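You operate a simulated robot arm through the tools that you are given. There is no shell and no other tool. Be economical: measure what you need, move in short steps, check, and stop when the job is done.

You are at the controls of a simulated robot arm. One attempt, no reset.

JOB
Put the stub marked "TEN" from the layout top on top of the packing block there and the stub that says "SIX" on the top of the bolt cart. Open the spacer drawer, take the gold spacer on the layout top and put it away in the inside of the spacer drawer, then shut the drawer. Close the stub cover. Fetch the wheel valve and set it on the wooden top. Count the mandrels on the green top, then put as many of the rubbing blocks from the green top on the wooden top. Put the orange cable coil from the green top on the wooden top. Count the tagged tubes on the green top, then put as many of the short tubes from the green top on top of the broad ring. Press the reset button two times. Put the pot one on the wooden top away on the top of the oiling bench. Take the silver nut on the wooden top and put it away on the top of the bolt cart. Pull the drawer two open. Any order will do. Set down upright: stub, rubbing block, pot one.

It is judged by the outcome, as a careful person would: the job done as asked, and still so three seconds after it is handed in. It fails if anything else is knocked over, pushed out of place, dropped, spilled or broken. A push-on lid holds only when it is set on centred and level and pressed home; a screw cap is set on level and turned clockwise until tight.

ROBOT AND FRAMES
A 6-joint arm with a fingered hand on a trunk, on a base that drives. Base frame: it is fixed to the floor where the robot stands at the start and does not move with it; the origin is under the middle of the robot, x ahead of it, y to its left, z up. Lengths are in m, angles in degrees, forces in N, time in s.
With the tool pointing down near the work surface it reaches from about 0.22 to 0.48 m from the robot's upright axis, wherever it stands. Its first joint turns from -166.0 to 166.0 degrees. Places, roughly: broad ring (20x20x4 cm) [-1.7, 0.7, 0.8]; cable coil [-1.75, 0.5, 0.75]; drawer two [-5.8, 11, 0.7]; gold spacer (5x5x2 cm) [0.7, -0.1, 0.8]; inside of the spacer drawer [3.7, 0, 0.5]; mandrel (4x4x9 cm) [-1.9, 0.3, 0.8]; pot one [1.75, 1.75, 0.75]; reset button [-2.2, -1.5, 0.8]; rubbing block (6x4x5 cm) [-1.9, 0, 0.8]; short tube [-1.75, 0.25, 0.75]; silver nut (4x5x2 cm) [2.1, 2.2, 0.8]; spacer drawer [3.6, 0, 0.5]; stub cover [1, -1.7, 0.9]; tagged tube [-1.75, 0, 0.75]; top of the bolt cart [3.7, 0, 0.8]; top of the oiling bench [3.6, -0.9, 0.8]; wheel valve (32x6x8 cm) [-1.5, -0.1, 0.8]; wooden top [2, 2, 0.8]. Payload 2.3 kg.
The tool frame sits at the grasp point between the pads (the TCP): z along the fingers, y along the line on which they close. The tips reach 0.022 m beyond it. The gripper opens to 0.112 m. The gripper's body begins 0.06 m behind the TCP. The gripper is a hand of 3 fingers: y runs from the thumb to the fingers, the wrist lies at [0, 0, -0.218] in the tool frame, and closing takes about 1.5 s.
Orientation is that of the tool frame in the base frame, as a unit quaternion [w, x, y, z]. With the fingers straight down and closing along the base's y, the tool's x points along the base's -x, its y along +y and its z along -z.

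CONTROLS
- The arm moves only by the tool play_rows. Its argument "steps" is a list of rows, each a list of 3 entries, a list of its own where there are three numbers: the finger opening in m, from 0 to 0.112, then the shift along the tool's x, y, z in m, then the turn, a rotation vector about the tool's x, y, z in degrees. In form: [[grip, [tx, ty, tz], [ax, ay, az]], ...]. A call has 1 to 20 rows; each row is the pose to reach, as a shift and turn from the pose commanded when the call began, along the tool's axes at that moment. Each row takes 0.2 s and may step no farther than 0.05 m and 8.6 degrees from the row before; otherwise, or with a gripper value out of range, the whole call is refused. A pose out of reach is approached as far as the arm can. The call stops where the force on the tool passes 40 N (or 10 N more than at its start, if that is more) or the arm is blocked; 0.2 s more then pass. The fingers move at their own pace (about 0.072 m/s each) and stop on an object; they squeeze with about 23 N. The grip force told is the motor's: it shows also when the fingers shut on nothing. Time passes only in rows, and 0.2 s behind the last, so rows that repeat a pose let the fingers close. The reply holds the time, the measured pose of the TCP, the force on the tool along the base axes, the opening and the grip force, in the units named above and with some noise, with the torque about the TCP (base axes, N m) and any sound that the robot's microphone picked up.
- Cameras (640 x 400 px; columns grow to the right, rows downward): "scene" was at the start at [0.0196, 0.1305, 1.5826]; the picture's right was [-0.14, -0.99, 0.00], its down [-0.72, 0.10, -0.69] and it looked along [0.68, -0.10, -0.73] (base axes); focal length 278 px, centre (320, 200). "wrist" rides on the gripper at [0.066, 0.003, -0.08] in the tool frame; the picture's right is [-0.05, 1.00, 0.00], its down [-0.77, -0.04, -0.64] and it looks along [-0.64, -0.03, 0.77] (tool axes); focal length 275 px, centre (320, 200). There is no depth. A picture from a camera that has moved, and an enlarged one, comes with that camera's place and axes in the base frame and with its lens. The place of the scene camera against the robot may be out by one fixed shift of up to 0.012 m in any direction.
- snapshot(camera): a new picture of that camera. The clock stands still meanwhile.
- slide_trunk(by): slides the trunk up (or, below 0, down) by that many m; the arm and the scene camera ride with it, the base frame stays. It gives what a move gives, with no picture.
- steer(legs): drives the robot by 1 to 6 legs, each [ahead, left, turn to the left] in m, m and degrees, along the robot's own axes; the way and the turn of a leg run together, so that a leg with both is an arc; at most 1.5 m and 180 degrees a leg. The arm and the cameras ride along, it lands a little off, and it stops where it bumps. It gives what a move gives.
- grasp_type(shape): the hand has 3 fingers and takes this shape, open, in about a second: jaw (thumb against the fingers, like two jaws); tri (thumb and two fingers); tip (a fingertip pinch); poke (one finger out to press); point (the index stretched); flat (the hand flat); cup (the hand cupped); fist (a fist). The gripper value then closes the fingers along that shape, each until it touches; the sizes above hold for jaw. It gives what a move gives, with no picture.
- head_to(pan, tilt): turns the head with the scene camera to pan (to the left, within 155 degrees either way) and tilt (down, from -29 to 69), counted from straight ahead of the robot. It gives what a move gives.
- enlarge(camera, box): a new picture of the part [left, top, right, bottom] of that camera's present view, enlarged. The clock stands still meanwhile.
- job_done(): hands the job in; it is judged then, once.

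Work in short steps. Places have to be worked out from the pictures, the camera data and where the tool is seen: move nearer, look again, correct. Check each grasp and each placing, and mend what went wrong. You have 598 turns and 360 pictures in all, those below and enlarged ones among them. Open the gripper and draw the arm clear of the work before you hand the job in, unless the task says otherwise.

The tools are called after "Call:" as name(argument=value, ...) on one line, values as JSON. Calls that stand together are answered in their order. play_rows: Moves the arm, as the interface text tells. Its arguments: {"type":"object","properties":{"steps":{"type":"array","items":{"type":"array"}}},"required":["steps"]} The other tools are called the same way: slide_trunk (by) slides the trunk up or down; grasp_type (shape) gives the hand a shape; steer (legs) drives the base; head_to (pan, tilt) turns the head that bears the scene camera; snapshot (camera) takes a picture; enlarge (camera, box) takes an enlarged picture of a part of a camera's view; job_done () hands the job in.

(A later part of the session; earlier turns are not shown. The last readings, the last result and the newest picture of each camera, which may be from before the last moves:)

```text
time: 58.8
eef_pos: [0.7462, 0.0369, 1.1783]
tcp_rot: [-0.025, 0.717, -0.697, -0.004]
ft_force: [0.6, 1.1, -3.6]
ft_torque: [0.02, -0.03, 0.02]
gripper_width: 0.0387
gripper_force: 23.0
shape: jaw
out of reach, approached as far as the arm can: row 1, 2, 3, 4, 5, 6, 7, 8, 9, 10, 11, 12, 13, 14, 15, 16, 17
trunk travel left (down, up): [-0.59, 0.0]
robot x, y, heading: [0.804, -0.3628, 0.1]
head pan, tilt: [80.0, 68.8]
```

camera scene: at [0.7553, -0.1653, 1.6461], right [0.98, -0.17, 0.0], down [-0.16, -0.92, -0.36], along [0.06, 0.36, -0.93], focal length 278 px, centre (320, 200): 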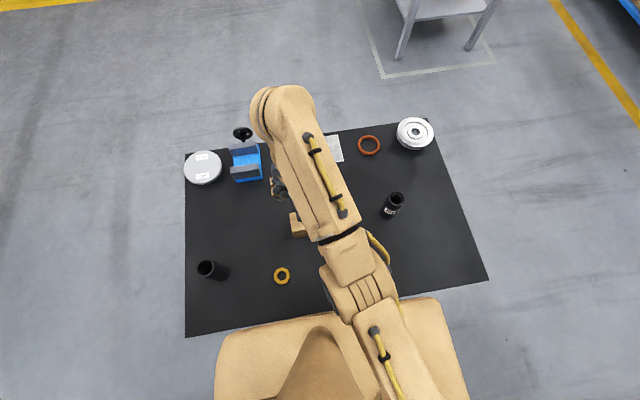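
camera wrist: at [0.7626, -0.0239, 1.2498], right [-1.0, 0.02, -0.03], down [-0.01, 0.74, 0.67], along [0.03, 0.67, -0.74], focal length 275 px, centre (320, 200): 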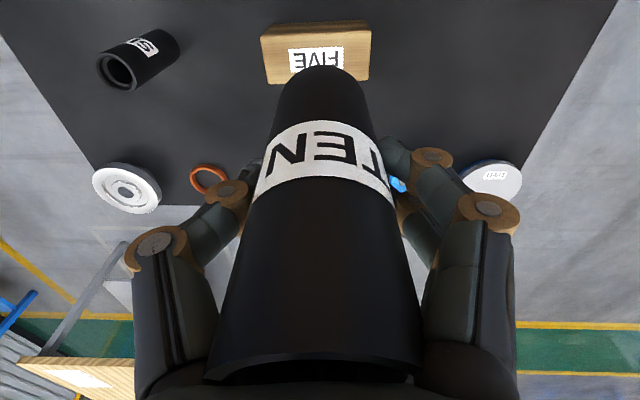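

I test sideways freedom: swing toward +x along the arc.

Call:
play_rows(steps=[[0.0, [0.0, -0.04, 0.0], [0, 0, 5]], [0.0, [0.0, -0.08, 0.0], [0, 0, 10]], [0.0, [0.01, -0.12, 0.0], [0, 0, 15]], [0.0, [0.02, -0.16, 0.0], [0, 0, 20]], [0.0, [0.03, -0.2, 0.0], [0, 0, 25]], [0.0, [0.05, -0.24, 0.0], [0, 0, 30]], [0.0, [0.07, -0.28, 0.0], [0, 0, 35]]])

```text
time: 60.4
eef_pos: [1.1121, -0.0688, 1.2461]
tcp_rot: [0.016, -0.486, 0.874, 0.01]
ft_force: [-0.1, 0.4, -4.4]
ft_torque: [-0.01, -0.01, 0.02]
gripper_width: 0.0389
gripper_force: 23.0
shape: jaw
out of reach, approached as far as the arm can: row 1, 2, 3, 4, 5, 6, 7
trunk travel left (down, up): [-0.59, 0.0]
robot x, y, heading: [0.8034, -0.3637, -0.2]
head pan, tilt: [80.0, 68.8]
```

It swings freely sideways. Now I test moving downward here.

Call:
play_rows(steps=[[0.0, [0.02, 0, 0.03], [0, 0, 0]], [0.0, [0.05, 0, 0.06], [0, 0, 0]], [0.0, [0.08, 0, 0.09], [0, 0, 0]], [0.0, [0.11, 0, 0.12], [0, 0, 0]]])

Call:
head_to(pan=40, tilt=60)

Call:
snapshot(camera="scene")

```text
time: 61.4
eef_pos: [1.1205, -0.0747, 1.2502]
tcp_rot: [0.02, -0.475, 0.88, 0.011]
ft_force: [0.0, 0.6, -3.6]
ft_torque: [0.02, 0.0, 0.01]
gripper_width: 0.0388
gripper_force: 23.4
shape: jaw
out of reach, approached as far as the arm can: row 1, 2, 3, 4
trunk travel left (down, up): [-0.59, 0.0]
robot x, y, heading: [0.809, -0.3601, -0.0]
head pan, tilt: [80.0, 68.8]
```

```text
time: 62.5
eef_pos: [1.1218, -0.0757, 1.25]
tcp_rot: [0.021, -0.475, 0.88, 0.011]
ft_force: [-0.6, 0.2, -3.9]
ft_torque: [-0.03, 0.02, 0.02]
gripper_width: 0.0389
gripper_force: 23.3
shape: jaw
trunk travel left (down, up): [-0.59, 0.0]
robot x, y, heading: [0.8051, -0.3646, 0.0]
head pan, tilt: [40.0, 60.0]
```

```text
325 pictures are left
camera scene: at [0.7972, -0.1777, 1.6555], right [0.64, -0.77, 0.0], down [-0.66, -0.56, -0.5], along [0.38, 0.32, -0.87], focal length 278 px, centre (320, 200)
```

scene: 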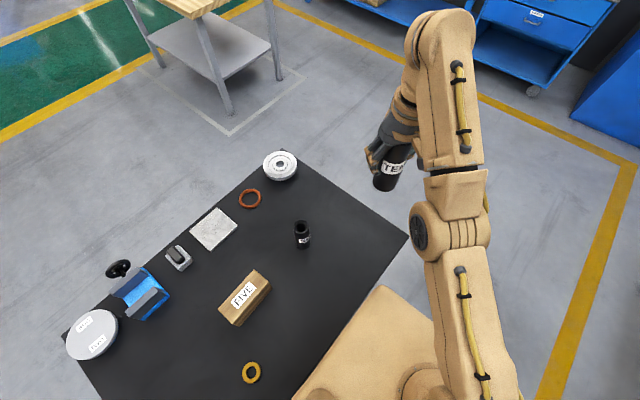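

The elbow seems hyper-extended against its limit. I command an outward stretch while sweeping downward, so that the elbow passes through straight to the flexing side.

Call:
play_rows(steps=[[0.0, [-0.03, 0, 0.0], [0, 0, 0]], [0.0, [-0.06, 0, 0.02], [0, 0, 0]], [0.0, [-0.08, 0, 0.05], [0, 0, 0]], [0.0, [-0.09, 0, 0.09], [0, 0, 0]], [0.0, [-0.09, 0, 0.13], [0, 0, 0]], [0.0, [-0.08, 0, 0.17], [0, 0, 0]], [0.0, [-0.06, 0, 0.21], [0, 0, 0]], [0.0, [-0.03, 0, 0.23], [0, 0, 0]], [0.0, [0.0, 0, 0.23], [0, 0, 0]], [0.0, [0.04, 0, 0.23], [0, 0, 0]]])

```text
time: 64.7
eef_pos: [1.1033, -0.0993, 1.0202]
tcp_rot: [0.024, -0.473, 0.881, 0.013]
ft_force: [0.4, 0.4, -4.5]
ft_torque: [0.0, -0.06, -0.03]
gripper_width: 0.0386
gripper_force: 23.0
shape: jaw
out of reach, approached as far as the arm can: row 1, 2, 3, 4, 5, 6
trunk travel left (down, up): [-0.59, 0.0]
robot x, y, heading: [0.8052, -0.3633, 0.0]
head pan, tilt: [40.0, 60.0]
```

Unstuck: the arm follows again. The shoulder is on the robot's right, so I'll approach this side with heading 180. First I bring the arm to the front, stub held high.

Call:
play_rows(steps=[[0.0, [0.0345, -0.018, -0.02], [0, 0, 7]], [0.0, [0.069, -0.036, -0.04], [0, 0, 14]], [0.0, [0.1035, -0.054, -0.06], [0, 0, 21]], [0.0, [0.138, -0.072, -0.08], [0, 0, 28]], [0.0, [0.1725, -0.09, -0.1], [0, 0, 35]], [0.0, [0.207, -0.109, -0.1], [0, 0, 42]], [0.0, [0.241, -0.127, -0.1], [0, 0, 49]], [0.0, [0.2756, -0.145, -0.1], [0, 0, 56.7]]])

Call:
steer(legs=[[0, -0.24, 0], [0, 0, 180], [-0.2, 0, 0]])

Call:
head_to(pan=-90, tilt=60)

Call:
snapshot(camera="scene")

Call:
snapshot(camera="wrist")

```text
time: 66.5
eef_pos: [1.0719, -0.4142, 1.1058]
tcp_rot: [0.014, 0.001, 1.0, 0.022]
ft_force: [-0.8, -0.3, -4.3]
ft_torque: [0.03, 0.01, -0.01]
gripper_width: 0.0386
gripper_force: 22.7
shape: jaw
trunk travel left (down, up): [-0.59, 0.0]
robot x, y, heading: [0.8055, -0.3592, -0.1]
head pan, tilt: [40.0, 60.0]
```

```text
time: 76.8
eef_pos: [0.7401, -0.5566, 1.1051]
tcp_rot: [0.022, 1.0, -0.003, -0.016]
ft_force: [-0.5, 0.4, -3.3]
ft_torque: [0.0, 0.01, -0.01]
gripper_width: 0.0384
gripper_force: 23.3
shape: jaw
trunk travel left (down, up): [-0.59, 0.0]
robot x, y, heading: [1.0049, -0.6075, 179.7]
head pan, tilt: [40.0, 60.0]
```

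```text
time: 78.9
eef_pos: [0.7392, -0.5539, 1.1042]
tcp_rot: [0.022, 1.0, -0.002, -0.013]
ft_force: [0.8, 0.8, -3.5]
ft_torque: [0.0, -0.02, 0.0]
gripper_width: 0.0384
gripper_force: 22.2
shape: jaw
trunk travel left (down, up): [-0.59, 0.0]
robot x, y, heading: [1.0063, -0.6014, 179.8]
head pan, tilt: [-90.0, 60.0]
```

```text
324 pictures are left
camera scene: at [1.0652, -0.6784, 1.6556], right [1.0, 0.0, 0.0], down [0.0, -0.87, -0.5], along [0.0, 0.5, -0.87], focal length 278 px, centre (320, 200)
```

scene: 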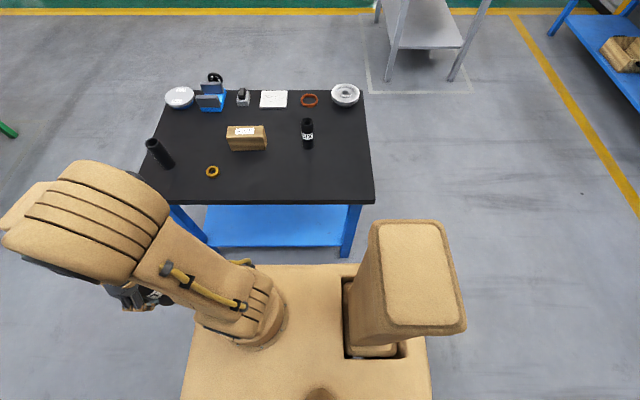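

```text
323 pictures are left
camera wrist: at [0.8085, -0.5559, 1.1837], right [-0.05, -1.0, 0.04], down [-0.75, 0.07, 0.66], along [-0.66, 0.0, -0.75], focal length 275 px, centre (320, 200)
```

wrist: 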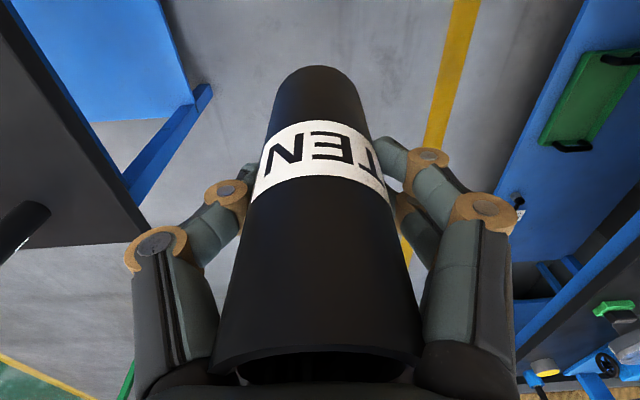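

The arm's upright axis lies ~0.1 m ahead of the robot's centre. I drive so that axis stands right opposite the block.

Call:
steer(legs=[[0.12, 0, 0.2], [0, -0.23, 0]])

Call:
snapshot(camera="scene")

```text
time: 81.5
eef_pos: [0.619, -0.3244, 1.1038]
tcp_rot: [0.022, 1.0, -0.001, -0.014]
ft_force: [-0.4, -0.6, -4.1]
ft_torque: [-0.01, 0.03, -0.03]
gripper_width: 0.0381
gripper_force: 23.2
shape: jaw
trunk travel left (down, up): [-0.59, 0.0]
robot x, y, heading: [0.8845, -0.3758, 180.0]
head pan, tilt: [-90.0, 60.0]
```

```text
322 pictures are left
camera scene: at [0.9457, -0.4477, 1.6556], right [1.0, 0.0, 0.0], down [0.0, -0.87, -0.5], along [0.0, 0.5, -0.87], focal length 278 px, centre (320, 200)
```

scene: 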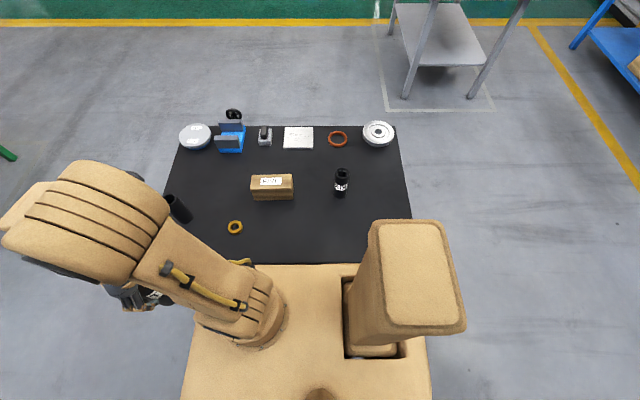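

I swing the stub clockwise round toward the block (staying well above), ending in front of it.

Call:
play_rows(steps=[[0.0, [-0.013, -0.029, 0], [0, 0, 7.5]], [0.0, [-0.022, -0.062, 0], [0, 0, 15]], [0.0, [-0.0255, -0.098, 0], [0, 0, 22.5]], [0.0, [-0.024, -0.136, 0.005], [0, 0, 30]], [0.0, [-0.016, -0.175, 0.01], [0, 0, 37.5]], [0.0, [-0.002, -0.2146, 0.015], [0, 0, 45]], [0.0, [0.018, -0.253, 0.02], [0, 0, 52.5]], [0.0, [0.045, -0.29, 0.025], [0, 0, 60]], [0.0, [0.078, -0.3245, 0.03], [0, 0, 67.5]], [0.0, [0.117, -0.35, 0.035], [0, 0, 75]], [0.0, [0.139, -0.36, 0.04], [0, 0, 82.5]], [0.0, [0.161, -0.36, 0.045], [0, 0, 90]], [0.0, [0.161, -0.36, 0.045], [0, 0, 90]]])

Call:
snapshot(camera="scene")

Call:
snapshot(camera="wrist")

```text
time: 84.3
eef_pos: [0.7806, 0.0323, 1.0409]
tcp_rot: [-0.025, -0.705, 0.709, -0.005]
ft_force: [-0.2, -0.7, -4.2]
ft_torque: [0.01, 0.02, 0.0]
gripper_width: 0.0384
gripper_force: 23.1
shape: jaw
trunk travel left (down, up): [-0.59, 0.0]
robot x, y, heading: [0.8888, -0.3745, 179.9]
head pan, tilt: [-90.0, 60.0]
```

```text
321 pictures are left
camera scene: at [0.9453, -0.4474, 1.6556], right [1.0, 0.0, 0.0], down [0.0, -0.87, -0.5], along [0.0, 0.5, -0.87], focal length 278 px, centre (320, 200)
```

scene: 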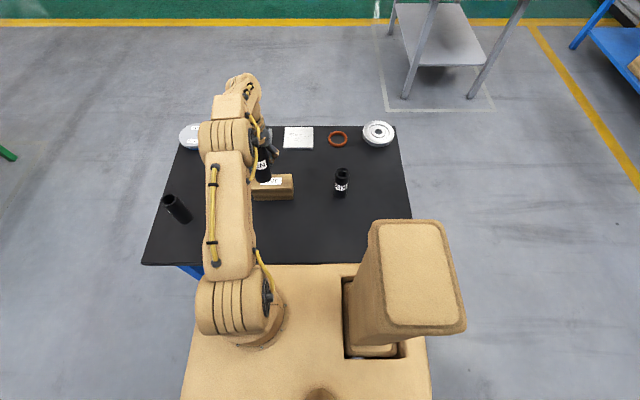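

```text
320 pictures are left
camera wrist: at [0.7796, -0.0313, 1.1239], right [-1.0, 0.05, 0.03], down [0.06, 0.8, 0.6], along [0.01, 0.6, -0.8], focal length 275 px, centre (320, 200)
```

wrist: 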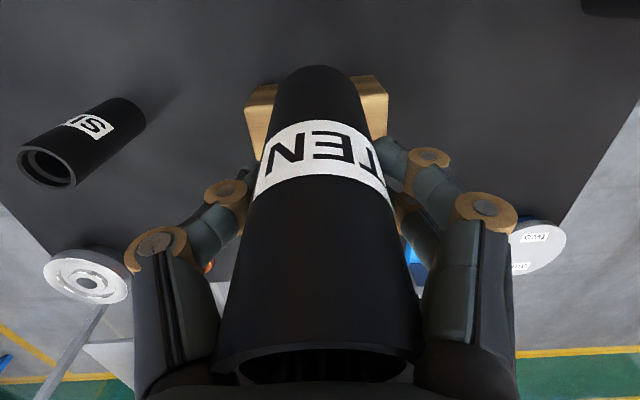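

Reach is comfortable now. I straighten the small tilt, move over the block centre (0.778, 0.10) and descend to about 1.5 cm above.

Call:
play_rows(steps=[[0.0, [-0.035, 0, 0], [0.8, -1.2, 0]], [0.0, [-0.068, 0.002, 0], [1.6, -2.4, 0]], [0.0, [-0.068, 0.002, 0.04], [1.6, -2.4, 0]], [0.0, [-0.068, 0.002, 0.08], [1.6, -2.4, 0]], [0.0, [-0.068, 0.002, 0.1], [1.6, -2.4, 0]], [0.0, [-0.068, 0.002, 0.1], [1.6, -2.4, 0]]])

Call:
snapshot(camera="wrist")

Call:
enlarge(camera="scene", box=[220, 120, 320, 220])

```text
time: 85.7
eef_pos: [0.7763, 0.0597, 0.9427]
tcp_rot: [-0.001, -0.706, 0.708, 0.0]
ft_force: [0.2, 0.5, -4.6]
ft_torque: [0.03, -0.02, 0.0]
gripper_width: 0.0381
gripper_force: 22.9
shape: jaw
out of reach, approached as far as the arm can: row 1, 2, 3, 4, 5, 6
trunk travel left (down, up): [-0.59, 0.0]
robot x, y, heading: [0.8851, -0.3755, 180.0]
head pan, tilt: [-90.0, 60.0]
```

```text
319 pictures are left
camera wrist: at [0.7727, -0.0062, 1.0245], right [-1.0, 0.05, 0.0], down [0.04, 0.77, 0.63], along [0.03, 0.63, -0.77], focal length 275 px, centre (320, 200)
```

wrist: 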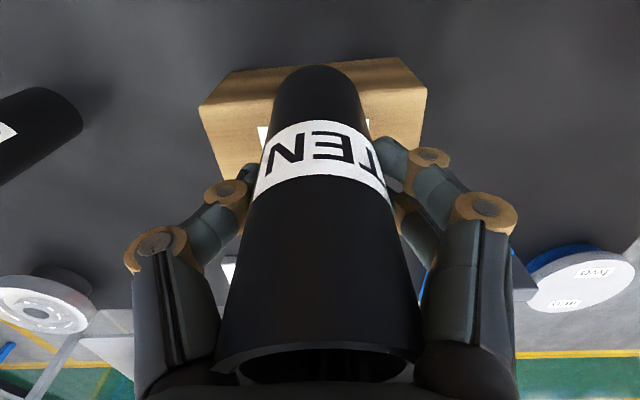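

```text
4.00 times, centred on (270, 170) of scene
camera zoom: at [0.9459, -0.4473, 1.6556], right [1.0, 0.0, 0.0], down [0.0, -0.87, -0.5], along [0.0, 0.5, -0.87], focal length 1110 px, centre (520, 320)
```

zoom: 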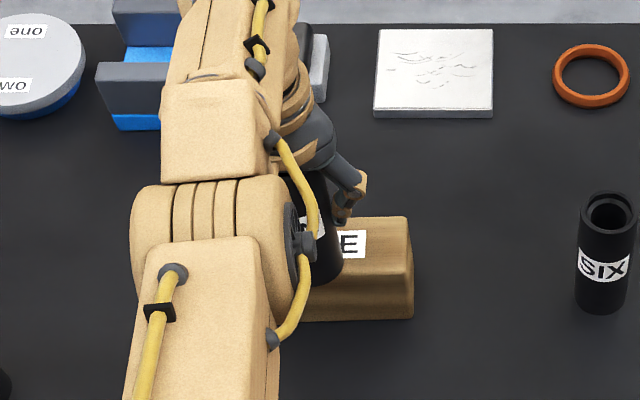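

Still 2.5 cm short at this height: shoulder is low. I'll draw back and set the stub on the table to re-grip tilted. First see whether the arm retracts freely.

Call:
play_rows(steps=[[0.0, [0.02, 0, -0.01], [0, 0, 0]], [0.0, [0.05, 0, -0.02], [0, 0, 0]], [0.0, [0.09, 0, -0.02], [0, 0, 0]], [0.0, [0.11, 0, -0.02], [0, 0, 0]]])

```text
time: 86.7
eef_pos: [0.7716, 0.0578, 0.9514]
tcp_rot: [-0.002, -0.706, 0.709, -0.001]
ft_force: [-0.5, -0.2, -4.5]
ft_torque: [0.01, 0.02, 0.03]
gripper_width: 0.0382
gripper_force: 22.9
shape: jaw
out of reach, approached as far as the arm can: row 1, 2, 3, 4
trunk travel left (down, up): [-0.59, 0.0]
robot x, y, heading: [0.8838, -0.3722, 179.8]
head pan, tilt: [-90.0, 60.0]
```

Stuck at full stretch again; I use the same trick: rise along the sphere, then stretch outward while sweeping down, ending drawn in.

Call:
play_rows(steps=[[0.0, [0.0, 0, -0.05], [0, 0, 0]], [0.0, [0.0, 0, -0.1], [0, 0, 0]], [0.0, [0.0, 0, -0.15], [0, 0, 0]], [0.0, [0.0, 0, -0.2], [0, 0, 0]], [0.0, [0.0, 0, -0.25], [0, 0, 0]], [0.0, [0.0, 0, -0.3], [0, 0, 0]], [0.0, [0.0, 0, -0.3], [0, 0, 0]]])

Call:
play_rows(steps=[[0.0, [-0.03, 0, 0.0], [0, 0, 0]], [0.0, [-0.06, 0, 0.02], [0, 0, 0]], [0.0, [-0.08, 0, 0.05], [0, 0, 0]], [0.0, [-0.09, 0, 0.09], [0, 0, 0]], [0.0, [-0.09, 0, 0.13], [0, 0, 0]], [0.0, [-0.07, 0, 0.17], [0, 0, 0]], [0.0, [-0.03, 0, 0.19], [0, 0, 0]], [0.0, [0.01, 0, 0.19], [0, 0, 0]], [0.0, [0.06, 0, 0.19], [0, 0, 0]], [0.0, [0.1, 0, 0.19], [0, 0, 0]]])

```text
time: 88.3
eef_pos: [0.7484, 0.0036, 1.2396]
tcp_rot: [-0.001, -0.706, 0.709, 0.0]
ft_force: [-0.2, 0.7, -3.8]
ft_torque: [-0.02, 0.0, 0.01]
gripper_width: 0.0383
gripper_force: 23.1
shape: jaw
out of reach, approached as far as the arm can: row 1, 2, 4, 5, 6, 7
trunk travel left (down, up): [-0.59, 0.0]
robot x, y, heading: [0.886, -0.3734, 180.0]
head pan, tilt: [-90.0, 60.0]
```

```text
time: 90.5
eef_pos: [0.7473, -0.0993, 1.0511]
tcp_rot: [0.0, -0.705, 0.709, 0.0]
ft_force: [0.6, -0.4, -4.6]
ft_torque: [0.02, 0.01, 0.01]
gripper_width: 0.038
gripper_force: 22.7
shape: jaw
out of reach, approached as far as the arm can: row 1, 2, 3, 4, 5, 6
trunk travel left (down, up): [-0.59, 0.0]
robot x, y, heading: [0.8885, -0.3776, 180.0]
head pan, tilt: [-90.0, 60.0]
```

Free again. I set TEN on the table at about (0.785,-0.05), gently to contact, then release.

Call:
play_rows(steps=[[0.0, [-0.025, -0.02, 0.03], [0, 0, 0]], [0.0, [-0.05, -0.04, 0.06], [0, 0, 0]], [0.0, [-0.05, -0.04, 0.1], [0, 0, 0]], [0.0, [-0.05, -0.04, 0.14], [0, 0, 0]], [0.0, [-0.05, -0.04, 0.17], [0, 0, 0]], [0.0, [-0.05, -0.04, 0.18], [0, 0, 0]], [0.0, [-0.05, -0.04, 0.186], [0, 0, 0]], [0.0, [-0.05, -0.04, 0.19], [0, 0, 0]], [0.0, [-0.05, -0.04, 0.194], [0, 0, 0]], [0.0, [-0.05, -0.04, 0.198], [0, 0, 0]]])

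```text
time: 92.7
eef_pos: [0.7868, -0.0501, 0.8529]
tcp_rot: [-0.001, -0.705, 0.709, 0.0]
ft_force: [-0.8, 0.2, 1.7]
ft_torque: [0.12, 0.02, 0.01]
gripper_width: 0.0379
gripper_force: 23.1
shape: jaw
trunk travel left (down, up): [-0.59, 0.0]
robot x, y, heading: [0.888, -0.3756, 179.7]
head pan, tilt: [-90.0, 60.0]
```

Light contact; the stub stands. I open, rise, and tilt the tool 30° outward behind it.

Call:
play_rows(steps=[[0.112, [0, 0, 0], [0, 0, 0]], [0.112, [0, 0, 0], [0, 0, 0]], [0.112, [0, 0, 0], [0, 0, 0]], [0.112, [0, 0, 0], [0, 0, 0]], [0.112, [0, 0, 0], [0, 0, 0]], [0.112, [0, 0, -0.03], [0, 0, 0]], [0.112, [0, 0, -0.06], [0, 0, 0]], [0.112, [0.02, 0, -0.09], [0, 0, 0]], [0.112, [0.044, 0, -0.1], [0, -7.5, 0]], [0.112, [0.044, 0, -0.1], [0, -15, 0]], [0.112, [0.044, 0, -0.1], [0, -22.5, 0]], [0.112, [0.044, 0, -0.1], [0, -30, 0]], [0.112, [0.044, 0, -0.1], [0, -30, 0]]])

Call:
snapshot(camera="wrist")

Call:
enlarge(camera="scene", box=[160, 120, 420, 280])

```text
time: 95.5
eef_pos: [0.7861, -0.0942, 0.9524]
tcp_rot: [0.183, -0.681, 0.685, 0.184]
ft_force: [-0.4, 0.6, -0.7]
ft_torque: [0.02, 0.01, -0.02]
gripper_width: 0.1119
gripper_force: 0.1
shape: jaw
trunk travel left (down, up): [-0.59, 0.0]
robot x, y, heading: [0.8866, -0.3743, 179.8]
head pan, tilt: [-90.0, 60.0]
```

```text
317 pictures are left
camera wrist: at [0.7839, -0.1923, 0.9892], right [-1.0, 0.04, 0.02], down [0.04, 0.35, 0.94], along [0.03, 0.94, -0.35], focal length 275 px, centre (320, 200)
```

wrist: 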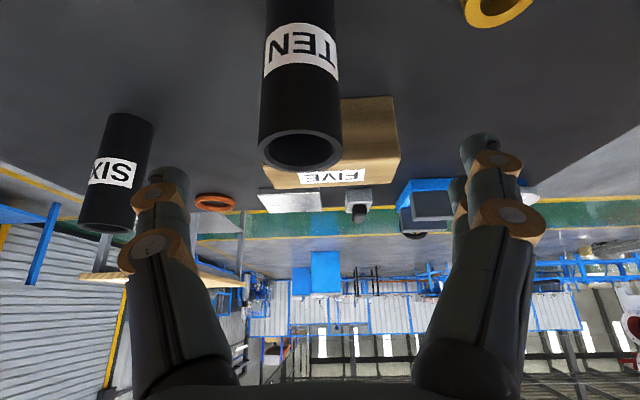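

```text
2.46 times, centred on (290, 200) of scene
camera zoom: at [0.9462, -0.4482, 1.6555], right [1.0, 0.0, 0.0], down [0.0, -0.87, -0.5], along [0.0, 0.5, -0.87], focal length 683 px, centre (394, 200)
```

zoom: 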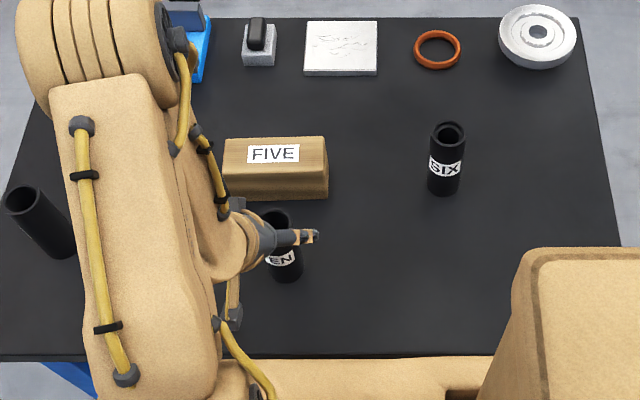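

The stub stands upright at about (0.798,-0.059). I advance along the tilted axis and grip.

Call:
play_rows(steps=[[0.112, [0.004, -0.012, 0.03], [0, 0, 0]], [0.112, [0.008, -0.012, 0.06], [0, 0, 0]], [0.112, [0.008, -0.012, 0.084], [0, 0, 0]], [0.0, [0.008, -0.012, 0.084], [0, 0, 0]], [0.0, [0.008, -0.012, 0.084], [0, 0, 0]], [0.0, [0.008, -0.012, 0.084], [0, 0, 0]], [0.0, [0.008, -0.012, 0.084], [0, 0, 0]], [0.0, [0.008, -0.012, 0.084], [0, 0, 0]], [0.0, [0.008, -0.012, 0.084], [0, 0, 0]], [0.0, [0.008, -0.012, 0.084], [0, 0, 0]]])

Call:
snapshot(camera="wrist")

```text
time: 97.7
eef_pos: [0.7989, -0.0583, 0.8745]
tcp_rot: [0.183, -0.682, 0.684, 0.182]
ft_force: [0.3, -0.5, -0.7]
ft_torque: [0.0, 0.0, 0.02]
gripper_width: 0.0389
gripper_force: 23.2
shape: jaw
trunk travel left (down, up): [-0.59, 0.0]
robot x, y, heading: [0.8839, -0.3764, 180.0]
head pan, tilt: [-90.0, 60.0]
```

```text
315 pictures are left
camera wrist: at [0.7958, -0.157, 0.9124], right [-1.0, 0.04, 0.02], down [0.04, 0.35, 0.94], along [0.03, 0.94, -0.35], focal length 275 px, centre (320, 200)
```

wrist: 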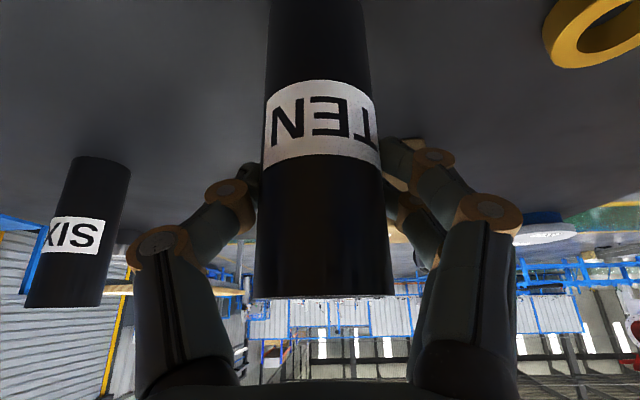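

Good grip. I lift 0.10 m and carry it over the block, keeping the stub upright.

Call:
play_rows(steps=[[0.0, [-0.02, 0, -0.0346], [0, 0, 0]], [0.0, [-0.04, 0.004, -0.0693], [0, 0, 0]], [0.0, [-0.05, 0.008, -0.0866], [0, 0, 0]], [0.0, [-0.0846, 0.01, -0.0666], [0, 0, 0]], [0.0, [-0.12, 0.012, -0.0466], [0, 0, 0]], [0.0, [-0.154, 0.014, -0.0266], [0, 0, 0]], [0.0, [-0.1825, 0.014, -0.0101], [0, 0, 0]], [0.0, [-0.1825, 0.014, -0.0101], [0, 0, 0]]])

Call:
snapshot(camera="wrist")

Call:
enlarge(camera="scene", box=[200, 110, 330, 230])

```text
time: 99.5
eef_pos: [0.7874, 0.0781, 0.9683]
tcp_rot: [0.185, -0.681, 0.684, 0.185]
ft_force: [0.7, -0.5, -4.4]
ft_torque: [0.0, 0.0, 0.0]
gripper_width: 0.0387
gripper_force: 23.0
shape: jaw
out of reach, approached as far as the arm can: row 7, 8
trunk travel left (down, up): [-0.59, 0.0]
robot x, y, heading: [0.8821, -0.3784, 179.9]
head pan, tilt: [-90.0, 60.0]
```

```text
314 pictures are left
camera wrist: at [0.7843, -0.02, 1.0044], right [-1.0, 0.04, 0.03], down [0.04, 0.34, 0.94], along [0.03, 0.94, -0.35], focal length 275 px, centre (320, 200)
```

wrist: 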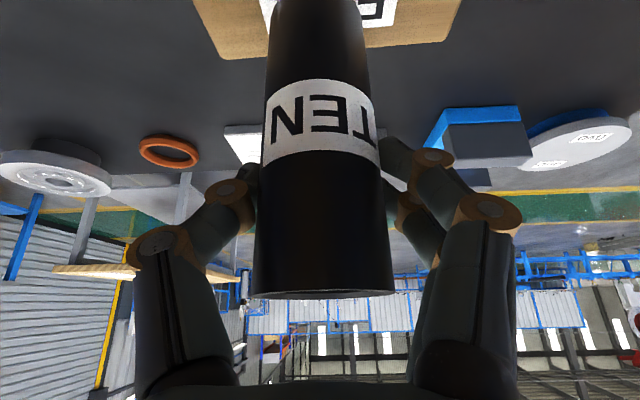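

```text
3.33 times, centred on (265, 170) of scene
camera zoom: at [0.9459, -0.4477, 1.6556], right [1.0, 0.0, 0.0], down [0.0, -0.87, -0.5], along [0.0, 0.5, -0.87], focal length 925 px, centre (503, 300)
```

zoom: 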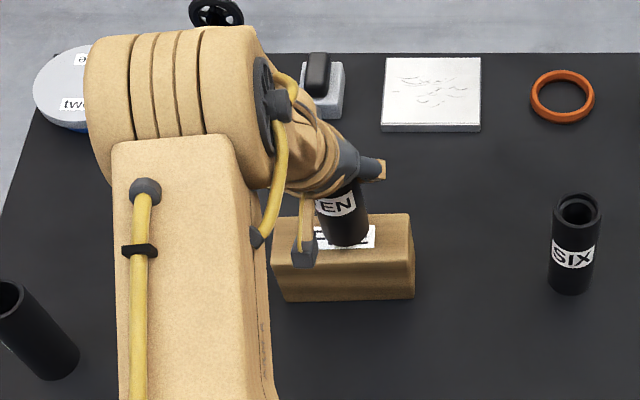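

y=0.078 puts the stub over the block but near its front edge. The base has ~2 cm spare to the table, so I nudge 1.3 cm closer.

Call:
steer(legs=[[0, -0.014, 0]])

Call:
snapshot(camera="wrist")

```text
time: 100.3
eef_pos: [0.7869, 0.0905, 0.9681]
tcp_rot: [0.185, -0.681, 0.684, 0.185]
ft_force: [0.2, 1.3, -3.6]
ft_torque: [-0.03, 0.01, 0.0]
gripper_width: 0.0388
gripper_force: 22.5
shape: jaw
trunk travel left (down, up): [-0.59, 0.0]
robot x, y, heading: [0.8842, -0.3647, 180.0]
head pan, tilt: [-90.0, 60.0]
```

```text
312 pictures are left
camera wrist: at [0.7844, -0.0066, 1.0045], right [-1.0, 0.04, 0.02], down [0.04, 0.34, 0.94], along [0.03, 0.94, -0.35], focal length 275 px, centre (320, 200)
```

wrist: 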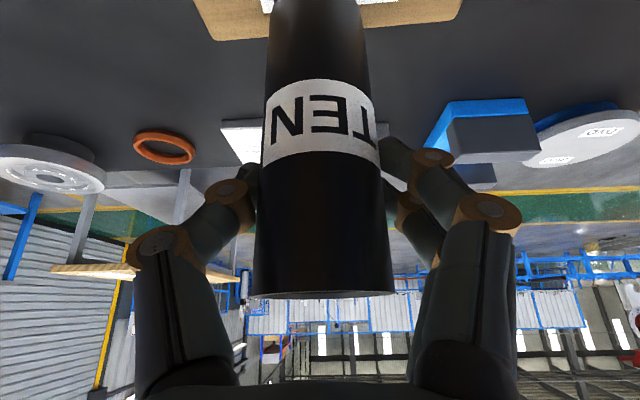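

Now at y=0.0905. I lower with the trunk, straight down, in small amounts, watching force.

Call:
slide_trunk(by=-0.022)

Call:
slide_trunk(by=-0.005)

Call:
enlarge(camera="scene", box=[220, 120, 320, 220])

```text
time: 100.9
eef_pos: [0.7873, 0.095, 0.9533]
tcp_rot: [0.19, -0.68, 0.681, 0.192]
ft_force: [1.3, -2.8, 20.1]
ft_torque: [0.09, 0.02, 0.0]
gripper_width: 0.0404
gripper_force: 23.2
shape: jaw
trunk travel left (down, up): [-0.569, 0.021]
robot x, y, heading: [0.885, -0.3609, 179.8]
head pan, tilt: [-90.0, 60.0]
stopped: the force on the tool passed its limit (the readings are from after the stop); the commanded pose is now the measured one
```

```text
time: 101.3
eef_pos: [0.7865, 0.0966, 0.9528]
tcp_rot: [0.193, -0.679, 0.681, 0.195]
ft_force: [2.3, -2.7, 27.0]
ft_torque: [0.06, -0.02, -0.05]
gripper_width: 0.041
gripper_force: 22.8
shape: jaw
trunk travel left (down, up): [-0.565, 0.025]
robot x, y, heading: [0.8849, -0.3616, 179.8]
head pan, tilt: [-90.0, 60.0]
stopped: the force on the tool passed its limit (the readings are from after the stop); the commanded pose is now the measured one
```

```text
4.00 times, centred on (270, 170) of scene
camera zoom: at [0.947, -0.4379, 1.6301], right [1.0, 0.0, 0.0], down [0.0, -0.86, -0.5], along [0.0, 0.5, -0.86], focal length 1110 px, centre (520, 320)
```

zoom: 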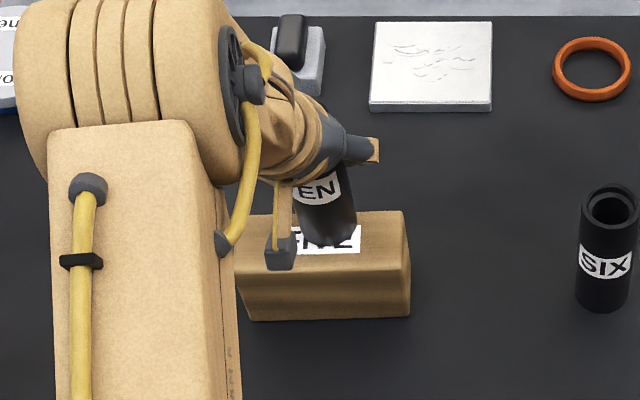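

Touching the block (top ≈0.84), hand pitched 2° more. I relieve a little, correct the pitch, touch again and then release.

Call:
slide_trunk(by=0.008)

Call:
play_rows(steps=[[0.0, [0, 0, 0], [0, 1.0, 0]], [0.0, [0, 0, 0], [0, 2.0, 0]]])

```text
time: 101.9
eef_pos: [0.7855, 0.0969, 0.9563]
tcp_rot: [0.191, -0.68, 0.682, 0.192]
ft_force: [-0.1, 0.0, -4.3]
ft_torque: [-0.01, -0.03, 0.01]
gripper_width: 0.0404
gripper_force: 23.3
shape: jaw
trunk travel left (down, up): [-0.573, 0.017]
robot x, y, heading: [0.8856, -0.3612, 179.8]
head pan, tilt: [-90.0, 60.0]
```

```text
time: 102.5
eef_pos: [0.788, 0.0866, 0.9557]
tcp_rot: [0.183, -0.681, 0.685, 0.184]
ft_force: [-1.9, 6.7, 22.0]
ft_torque: [0.34, 0.03, 0.0]
gripper_width: 0.0404
gripper_force: 23.1
shape: jaw
out of reach, approached as far as the arm can: row 1, 2
trunk travel left (down, up): [-0.573, 0.017]
robot x, y, heading: [0.8873, -0.3583, 179.9]
head pan, tilt: [-90.0, 60.0]
```

Upright again and in contact. I ease up 3 mm and open the fingers.

Call:
slide_trunk(by=0.003)

Call:
play_rows(steps=[[0.03, [0, 0, 0], [0, 0, 0]], [0.05, [0, 0, 0], [0, 0, 0]], [0.06, [0, 0, 0], [0, 0, 0]], [0.08, [0, 0, 0], [0, 0, 0]], [0.112, [0, 0, 0], [0, 0, 0]], [0.112, [0, 0, 0], [0, 0, 0]], [0.112, [0, 0, 0], [0, 0, 0]]])

Call:
enlarge(camera="scene", box=[220, 120, 320, 220])

Call:
snapshot(camera="wrist")

```text
time: 103.0
eef_pos: [0.7878, 0.086, 0.9564]
tcp_rot: [0.181, -0.683, 0.684, 0.184]
ft_force: [-0.9, 4.4, 17.2]
ft_torque: [0.26, 0.08, 0.03]
gripper_width: 0.0404
gripper_force: 23.1
shape: jaw
trunk travel left (down, up): [-0.576, 0.014]
robot x, y, heading: [0.8844, -0.3624, 180.0]
head pan, tilt: [-90.0, 60.0]
```

```text
time: 104.6
eef_pos: [0.7876, 0.0875, 0.9549]
tcp_rot: [0.18, -0.682, 0.685, 0.182]
ft_force: [-0.9, 0.9, 0.9]
ft_torque: [-0.05, 0.01, 0.0]
gripper_width: 0.1118
gripper_force: 0.1
shape: jaw
trunk travel left (down, up): [-0.576, 0.014]
robot x, y, heading: [0.8905, -0.3614, 179.7]
head pan, tilt: [-90.0, 60.0]
```

```text
4.00 times, centred on (270, 170) of scene
camera zoom: at [0.946, -0.4339, 1.6413], right [1.0, 0.0, 0.0], down [0.0, -0.87, -0.5], along [0.0, 0.5, -0.87], focal length 1110 px, centre (520, 320)
```

zoom: 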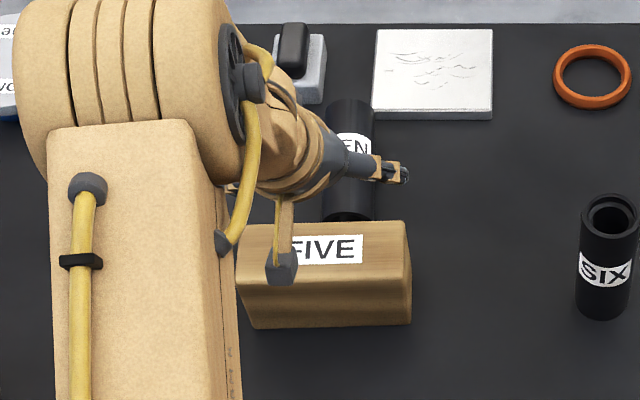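

```text
309 pictures are left
camera wrist: at [0.7854, -0.0111, 0.993], right [-1.0, 0.04, 0.03], down [0.04, 0.35, 0.93], along [0.03, 0.93, -0.35], focal length 275 px, centre (320, 200)
```

wrist: 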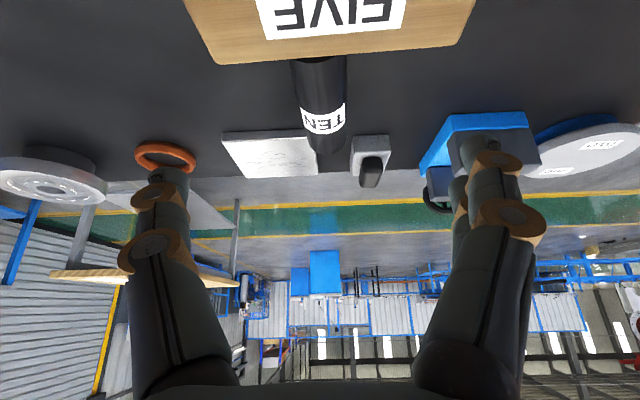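

The stub toppled back behind the block as the fingers unfolded outward. It lies on the table at about x 0.78, y 0.17–0.31, intact. I retreat and see how far the arm can reach with a more horizontal tool.

Call:
play_rows(steps=[[0.112, [0.0, 0, -0.03], [0, 0, 0]], [0.112, [0.0, 0, -0.06], [0, 0, 0]], [0.112, [0.0, 0, -0.1], [0, 0, 0]], [0.112, [0.0, 0, -0.14], [0, 0, 0]], [0.112, [0.0, 0, -0.18], [0, 0, 0]]])

```text
time: 105.8
eef_pos: [0.7763, 0.002, 1.0852]
tcp_rot: [-0.157, 0.689, -0.669, -0.231]
ft_force: [-0.2, -0.4, 1.3]
ft_torque: [0.0, -0.03, -0.02]
gripper_width: 0.1121
gripper_force: 0.0
shape: jaw
out of reach, approached as far as the arm can: row 3, 4, 5
trunk travel left (down, up): [-0.576, 0.014]
robot x, y, heading: [0.8819, -0.3588, 180.0]
head pan, tilt: [-90.0, 60.0]
```

A wrist limit bites when tilted and high. I return to a vertical tool nearer the robot.

Call:
play_rows(steps=[[0.112, [0.02, 0, 0.0], [0, 6, 0]], [0.112, [0.04, 0, 0.0], [0, 12, 0]], [0.112, [0.05, 0, 0.0], [0, 18, 0]], [0.112, [0.05, 0, 0.0], [0, 24, 0]], [0.112, [0.05, 0, 0.0], [0, 30, 0]], [0.112, [0.05, 0, 0.0], [0, 30, 0]]])

```text
time: 107.2
eef_pos: [0.7884, -0.047, 1.0878]
tcp_rot: [-0.003, -0.706, 0.709, 0.0]
ft_force: [-0.3, 0.1, -0.5]
ft_torque: [-0.02, 0.0, -0.04]
gripper_width: 0.1121
gripper_force: 0.1
shape: jaw
out of reach, approached as far as the arm can: row 1
trunk travel left (down, up): [-0.576, 0.014]
robot x, y, heading: [0.8859, -0.3609, 180.0]
head pan, tilt: [-90.0, 60.0]
```

The arm is free. I take a picture to judge how near the base deck is to the table.

Call:
head_to(pan=-90, tilt=69)

Call:
snapshot(camera="scene")

Call:
snapshot(camera="wrist")

```text
time: 107.9
eef_pos: [0.789, -0.0459, 1.0877]
tcp_rot: [0.003, 0.707, -0.707, 0.001]
ft_force: [0.1, 0.0, 0.9]
ft_torque: [0.0, -0.03, 0.01]
gripper_width: 0.1118
gripper_force: 0.1
shape: jaw
trunk travel left (down, up): [-0.576, 0.014]
robot x, y, heading: [0.8859, -0.3578, 180.1]
head pan, tilt: [-90.0, 68.8]
```

```text
308 pictures are left
camera scene: at [0.946, -0.4445, 1.632], right [1.0, 0.0, 0.0], down [0.0, -0.93, -0.36], along [0.0, 0.36, -0.93], focal length 278 px, centre (320, 200)
```

scene: 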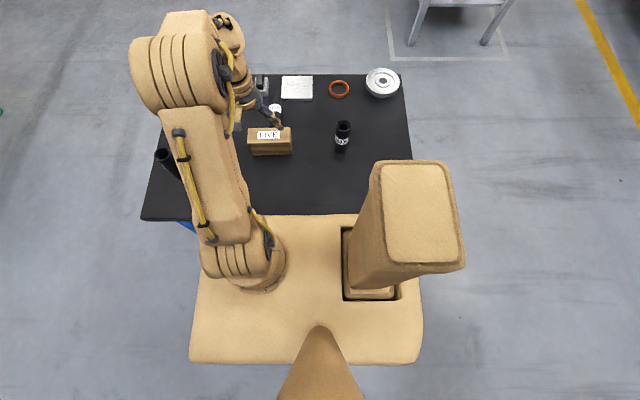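

```text
307 pictures are left
camera wrist: at [0.786, -0.1124, 1.1685], right [-1.0, 0.05, 0.0], down [0.04, 0.77, 0.63], along [0.03, 0.63, -0.77], focal length 275 px, centre (320, 200)
```

wrist: 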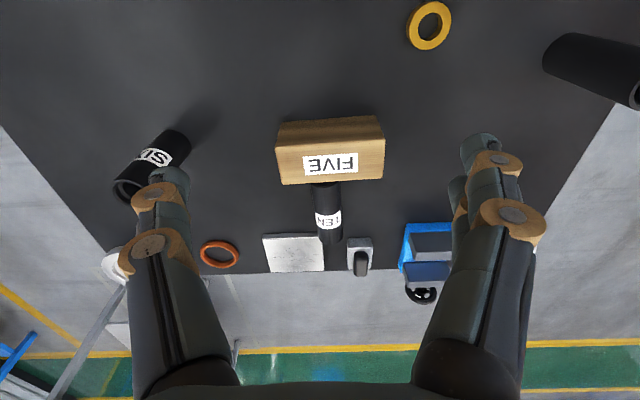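

I test in free air how far the tool can tilt toward horizontal while staying within reach.

Call:
play_rows(steps=[[0.112, [-0.01, 0, 0.0], [0, -8, 0]], [0.112, [-0.02, 0, 0.0], [0, -16, 0]], [0.112, [-0.03, 0, 0.0], [0, -24, 0]], [0.112, [-0.045, 0, 0.0], [0, -32, 0]], [0.112, [-0.06, 0, 0.0], [0, -40, 0]], [0.112, [-0.075, 0, 0.0], [0, -48, 0]], [0.112, [-0.09, 0, 0.0], [0, -56, 0]], [0.112, [-0.1, 0, 0.0], [0, -64, 0]], [0.112, [-0.11, 0, 0.0], [0, -72, 0]]])

```text
time: 109.9
eef_pos: [0.7158, 0.0712, 1.1235]
tcp_rot: [0.418, -0.569, 0.583, 0.402]
ft_force: [-0.4, 0.2, 0.1]
ft_torque: [-0.05, -0.01, -0.03]
gripper_width: 0.112
gripper_force: 0.0
shape: jaw
out of reach, approached as far as the arm can: row 4, 5, 6, 7, 8, 9
trunk travel left (down, up): [-0.576, 0.014]
robot x, y, heading: [0.8867, -0.3608, 179.9]
head pan, tilt: [-90.0, 68.8]
```

At 71° tilt it reached a pose a bit off. I test whether from here it can go out and down over the block's height.

Call:
play_rows(steps=[[0.112, [0.0, 0.0, 0.03], [0, 0, 0]], [0.112, [0.0, -0.01, 0.06], [0, 0, 0]], [0.112, [0.03, -0.02, 0.07], [0, 0, 0]], [0.112, [0.06, -0.03, 0.08], [0, 0, 0]], [0.112, [0.08, -0.045, 0.08], [0, 0, 0]]])

Call:
snapshot(camera="scene")

```text
time: 111.1
eef_pos: [0.6981, 0.1483, 1.0452]
tcp_rot: [0.418, -0.569, 0.581, 0.406]
ft_force: [-0.7, -0.4, -0.3]
ft_torque: [-0.02, 0.0, 0.0]
gripper_width: 0.1121
gripper_force: 0.1
shape: jaw
out of reach, approached as far as the arm can: row 1, 2, 3, 4, 5
trunk travel left (down, up): [-0.576, 0.014]
robot x, y, heading: [0.8843, -0.3649, 180.0]
head pan, tilt: [-90.0, 68.8]
```

```text
306 pictures are left
camera scene: at [0.946, -0.445, 1.6319], right [1.0, 0.0, 0.0], down [0.0, -0.93, -0.36], along [0.0, 0.36, -0.93], focal length 278 px, centre (320, 200)
```

scene: 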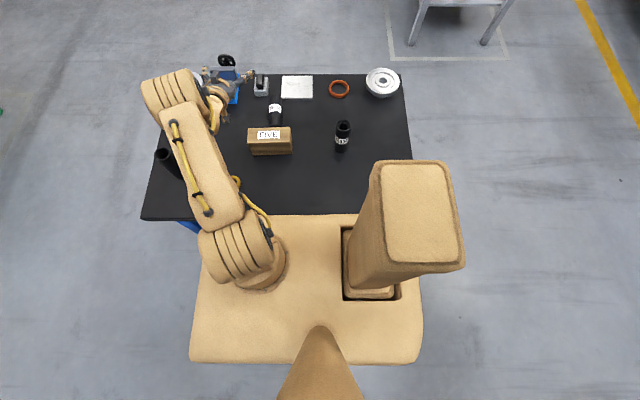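

Near-horizontal tool reaches farther. Plan: fetch the fallen stub from the table's left side, then place it from here with a vertical tool. First I bring the tool back to vertical.

Call:
play_rows(steps=[[0.112, [0.0, 0, -0.03], [0, 8, 0]], [0.112, [0.0, 0, -0.06], [0, 16, 0]], [0.112, [0.0, 0, -0.09], [0, 24, 0]], [0.112, [0.0, 0, -0.12], [0, 32, 0]], [0.112, [-0.01, -0.02, -0.14], [0, 40, 0]], [0.112, [-0.02, -0.03, -0.16], [0, 48, 0]], [0.112, [-0.03, -0.04, -0.18], [0, 56, 0]], [0.112, [-0.03, -0.04, -0.19], [0, 64, 0]], [0.112, [-0.03, -0.04, -0.2], [0, 71, 0]], [0.112, [-0.03, -0.04, -0.2], [0, 71, 0]]])

```text
time: 113.3
eef_pos: [0.7366, -0.0318, 1.1355]
tcp_rot: [0.004, -0.706, 0.708, 0.005]
ft_force: [-0.3, -0.5, -0.3]
ft_torque: [0.01, -0.01, 0.01]
gripper_width: 0.1117
gripper_force: 0.1
shape: jaw
trunk travel left (down, up): [-0.576, 0.014]
robot x, y, heading: [0.8865, -0.3581, 179.9]
head pan, tilt: [-90.0, 68.8]
```

Now swing the arm to the front, then drive around the near end of the table to its left side keeping heading 180.

Call:
play_rows(steps=[[0.112, [0.013, 0.04, 0], [0, 0, -7.5]], [0.112, [0.0305, 0.075, 0], [0, 0, -15]], [0.112, [0.052, 0.108, 0], [0, 0, -22.5]], [0.112, [0.077, 0.136, 0], [0, 0, -30]], [0.112, [0.104, 0.1615, 0], [0, 0, -37.5]], [0.112, [0.134, 0.1825, 0], [0, 0, -45]], [0.112, [0.166, 0.199, 0], [0, 0, -52.5]], [0.112, [0.198, 0.211, 0], [0, 0, -60]], [0.112, [0.231, 0.219, 0], [0, 0, -67.5]], [0.112, [0.264, 0.222, 0], [0, 0, -75]], [0.112, [0.297, 0.221, 0], [0, 0, -82.5]], [0.112, [0.328, 0.217, 0], [0, 0, -90]]])

Call:
steer(legs=[[0, 0.25, 0], [0.95, 0, 0], [0, -1.45, 0], [-1.1, 0, 0]])

Call:
head_to(pan=90, tilt=60)

Call:
snapshot(camera="scene")

```text
time: 115.9
eef_pos: [0.5182, -0.3611, 1.1312]
tcp_rot: [-0.007, 1.0, 0.0, -0.002]
ft_force: [0.7, 0.1, 0.3]
ft_torque: [0.03, -0.01, 0.0]
gripper_width: 0.1119
gripper_force: 0.0
shape: jaw
trunk travel left (down, up): [-0.576, 0.014]
robot x, y, heading: [0.8864, -0.365, 179.9]
head pan, tilt: [-90.0, 68.8]
```

```text
time: 134.4
eef_pos: [0.6632, 0.8326, 1.1327]
tcp_rot: [-0.007, 1.0, 0.004, -0.002]
ft_force: [-0.4, 0.1, -0.3]
ft_torque: [0.01, 0.02, 0.02]
gripper_width: 0.1121
gripper_force: 0.1
shape: jaw
trunk travel left (down, up): [-0.576, 0.014]
robot x, y, heading: [1.0312, 0.8347, -180.0]
head pan, tilt: [-90.0, 68.8]
```

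```text
time: 137.1
eef_pos: [0.6634, 0.8319, 1.1323]
tcp_rot: [-0.007, 1.0, 0.003, -0.002]
ft_force: [-0.6, 0.1, 0.9]
ft_torque: [0.01, -0.02, 0.03]
gripper_width: 0.1122
gripper_force: 0.1
shape: jaw
trunk travel left (down, up): [-0.576, 0.014]
robot x, y, heading: [1.0311, 0.8375, -179.8]
head pan, tilt: [90.0, 60.0]
```

```text
305 pictures are left
camera scene: at [1.0927, 0.6291, 1.6413], right [-1.0, -0.01, 0.0], down [-0.01, 0.87, -0.5], along [0.0, -0.5, -0.87], focal length 278 px, centre (320, 200)
```

scene: 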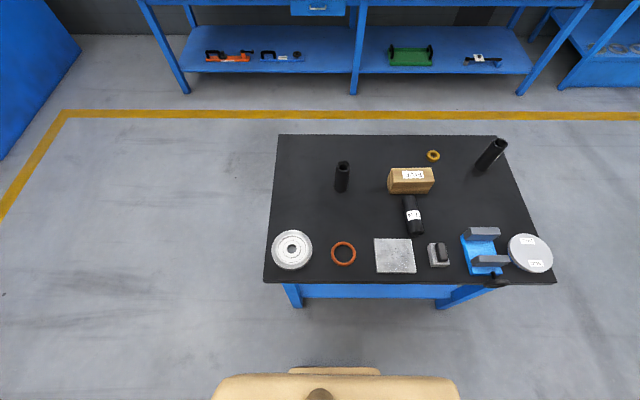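

The lying stub is at x≈0.785, y≈0.12–0.265. I close up to the left side (clear of the handwheel at x≈0.56).

Call:
steer(legs=[[0.04, 0.228, -0.2]])

Call:
enlarge(camera="scene", box=[300, 180, 560, 400])

```text
time: 138.8
eef_pos: [0.6255, 0.6077, 1.1327]
tcp_rot: [-0.007, 1.0, 0.001, -0.002]
ft_force: [-0.6, -0.4, -0.5]
ft_torque: [0.01, -0.01, -0.01]
gripper_width: 0.1122
gripper_force: 0.0
shape: jaw
trunk travel left (down, up): [-0.576, 0.014]
robot x, y, heading: [0.9923, 0.6075, -179.6]
head pan, tilt: [90.0, 60.0]
```

```text
1.82 times, centred on (430, 290) of scene
camera zoom: at [1.0531, 0.4019, 1.6412], right [-1.0, 0.0, 0.0], down [0.0, 0.87, -0.5], along [0.0, -0.5, -0.87], focal length 505 px, centre (120, 36)
```

zoom: 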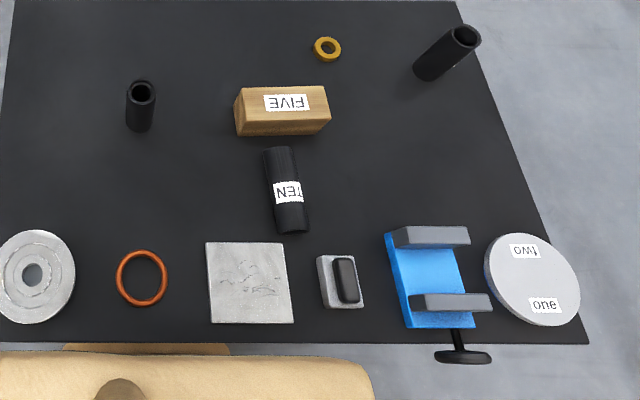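

Stub centre ≈ (0.78, 0.205). I swing the arm left round to above it.

Call:
play_rows(steps=[[0.112, [-0.01, 0.029, 0.01], [0, 0, -7.5]], [0.112, [-0.016, 0.06, 0.02], [0, 0, -15]], [0.112, [-0.0195, 0.093, 0.03], [0, 0, -22.5]], [0.112, [-0.0185, 0.127, 0.04], [0, 0, -30]], [0.112, [-0.0125, 0.162, 0.05], [0, 0, -37.5]], [0.112, [-0.002, 0.197, 0.06], [0, 0, -45]], [0.112, [0.0124, 0.232, 0.07], [0, 0, -52.5]], [0.112, [0.0324, 0.266, 0.08], [0, 0, -60]], [0.112, [0.057, 0.298, 0.09], [0, 0, -67.5]], [0.112, [0.085, 0.328, 0.1], [0, 0, -75]], [0.112, [0.1185, 0.3555, 0.11], [0, 0, -82.5]], [0.112, [0.156, 0.378, 0.12], [0, 0, -90]]])

Call:
snapshot(camera="wrist")

```text
time: 141.4
eef_pos: [0.7829, 0.2326, 1.007]
tcp_rot: [-0.006, 0.706, 0.709, 0.004]
ft_force: [0.1, 0.4, -1.0]
ft_torque: [0.03, 0.02, -0.01]
gripper_width: 0.1122
gripper_force: 0.0
shape: jaw
trunk travel left (down, up): [-0.576, 0.014]
robot x, y, heading: [0.9907, 0.6078, -179.9]
head pan, tilt: [90.0, 60.0]
```

```text
303 pictures are left
camera wrist: at [0.7864, 0.296, 1.0882], right [1.0, -0.04, 0.0], down [-0.03, -0.78, 0.62], along [-0.03, -0.62, -0.78], focal length 275 px, centre (320, 200)
```

wrist: 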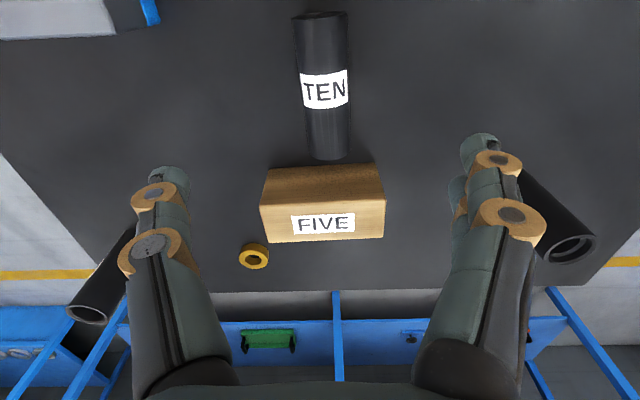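

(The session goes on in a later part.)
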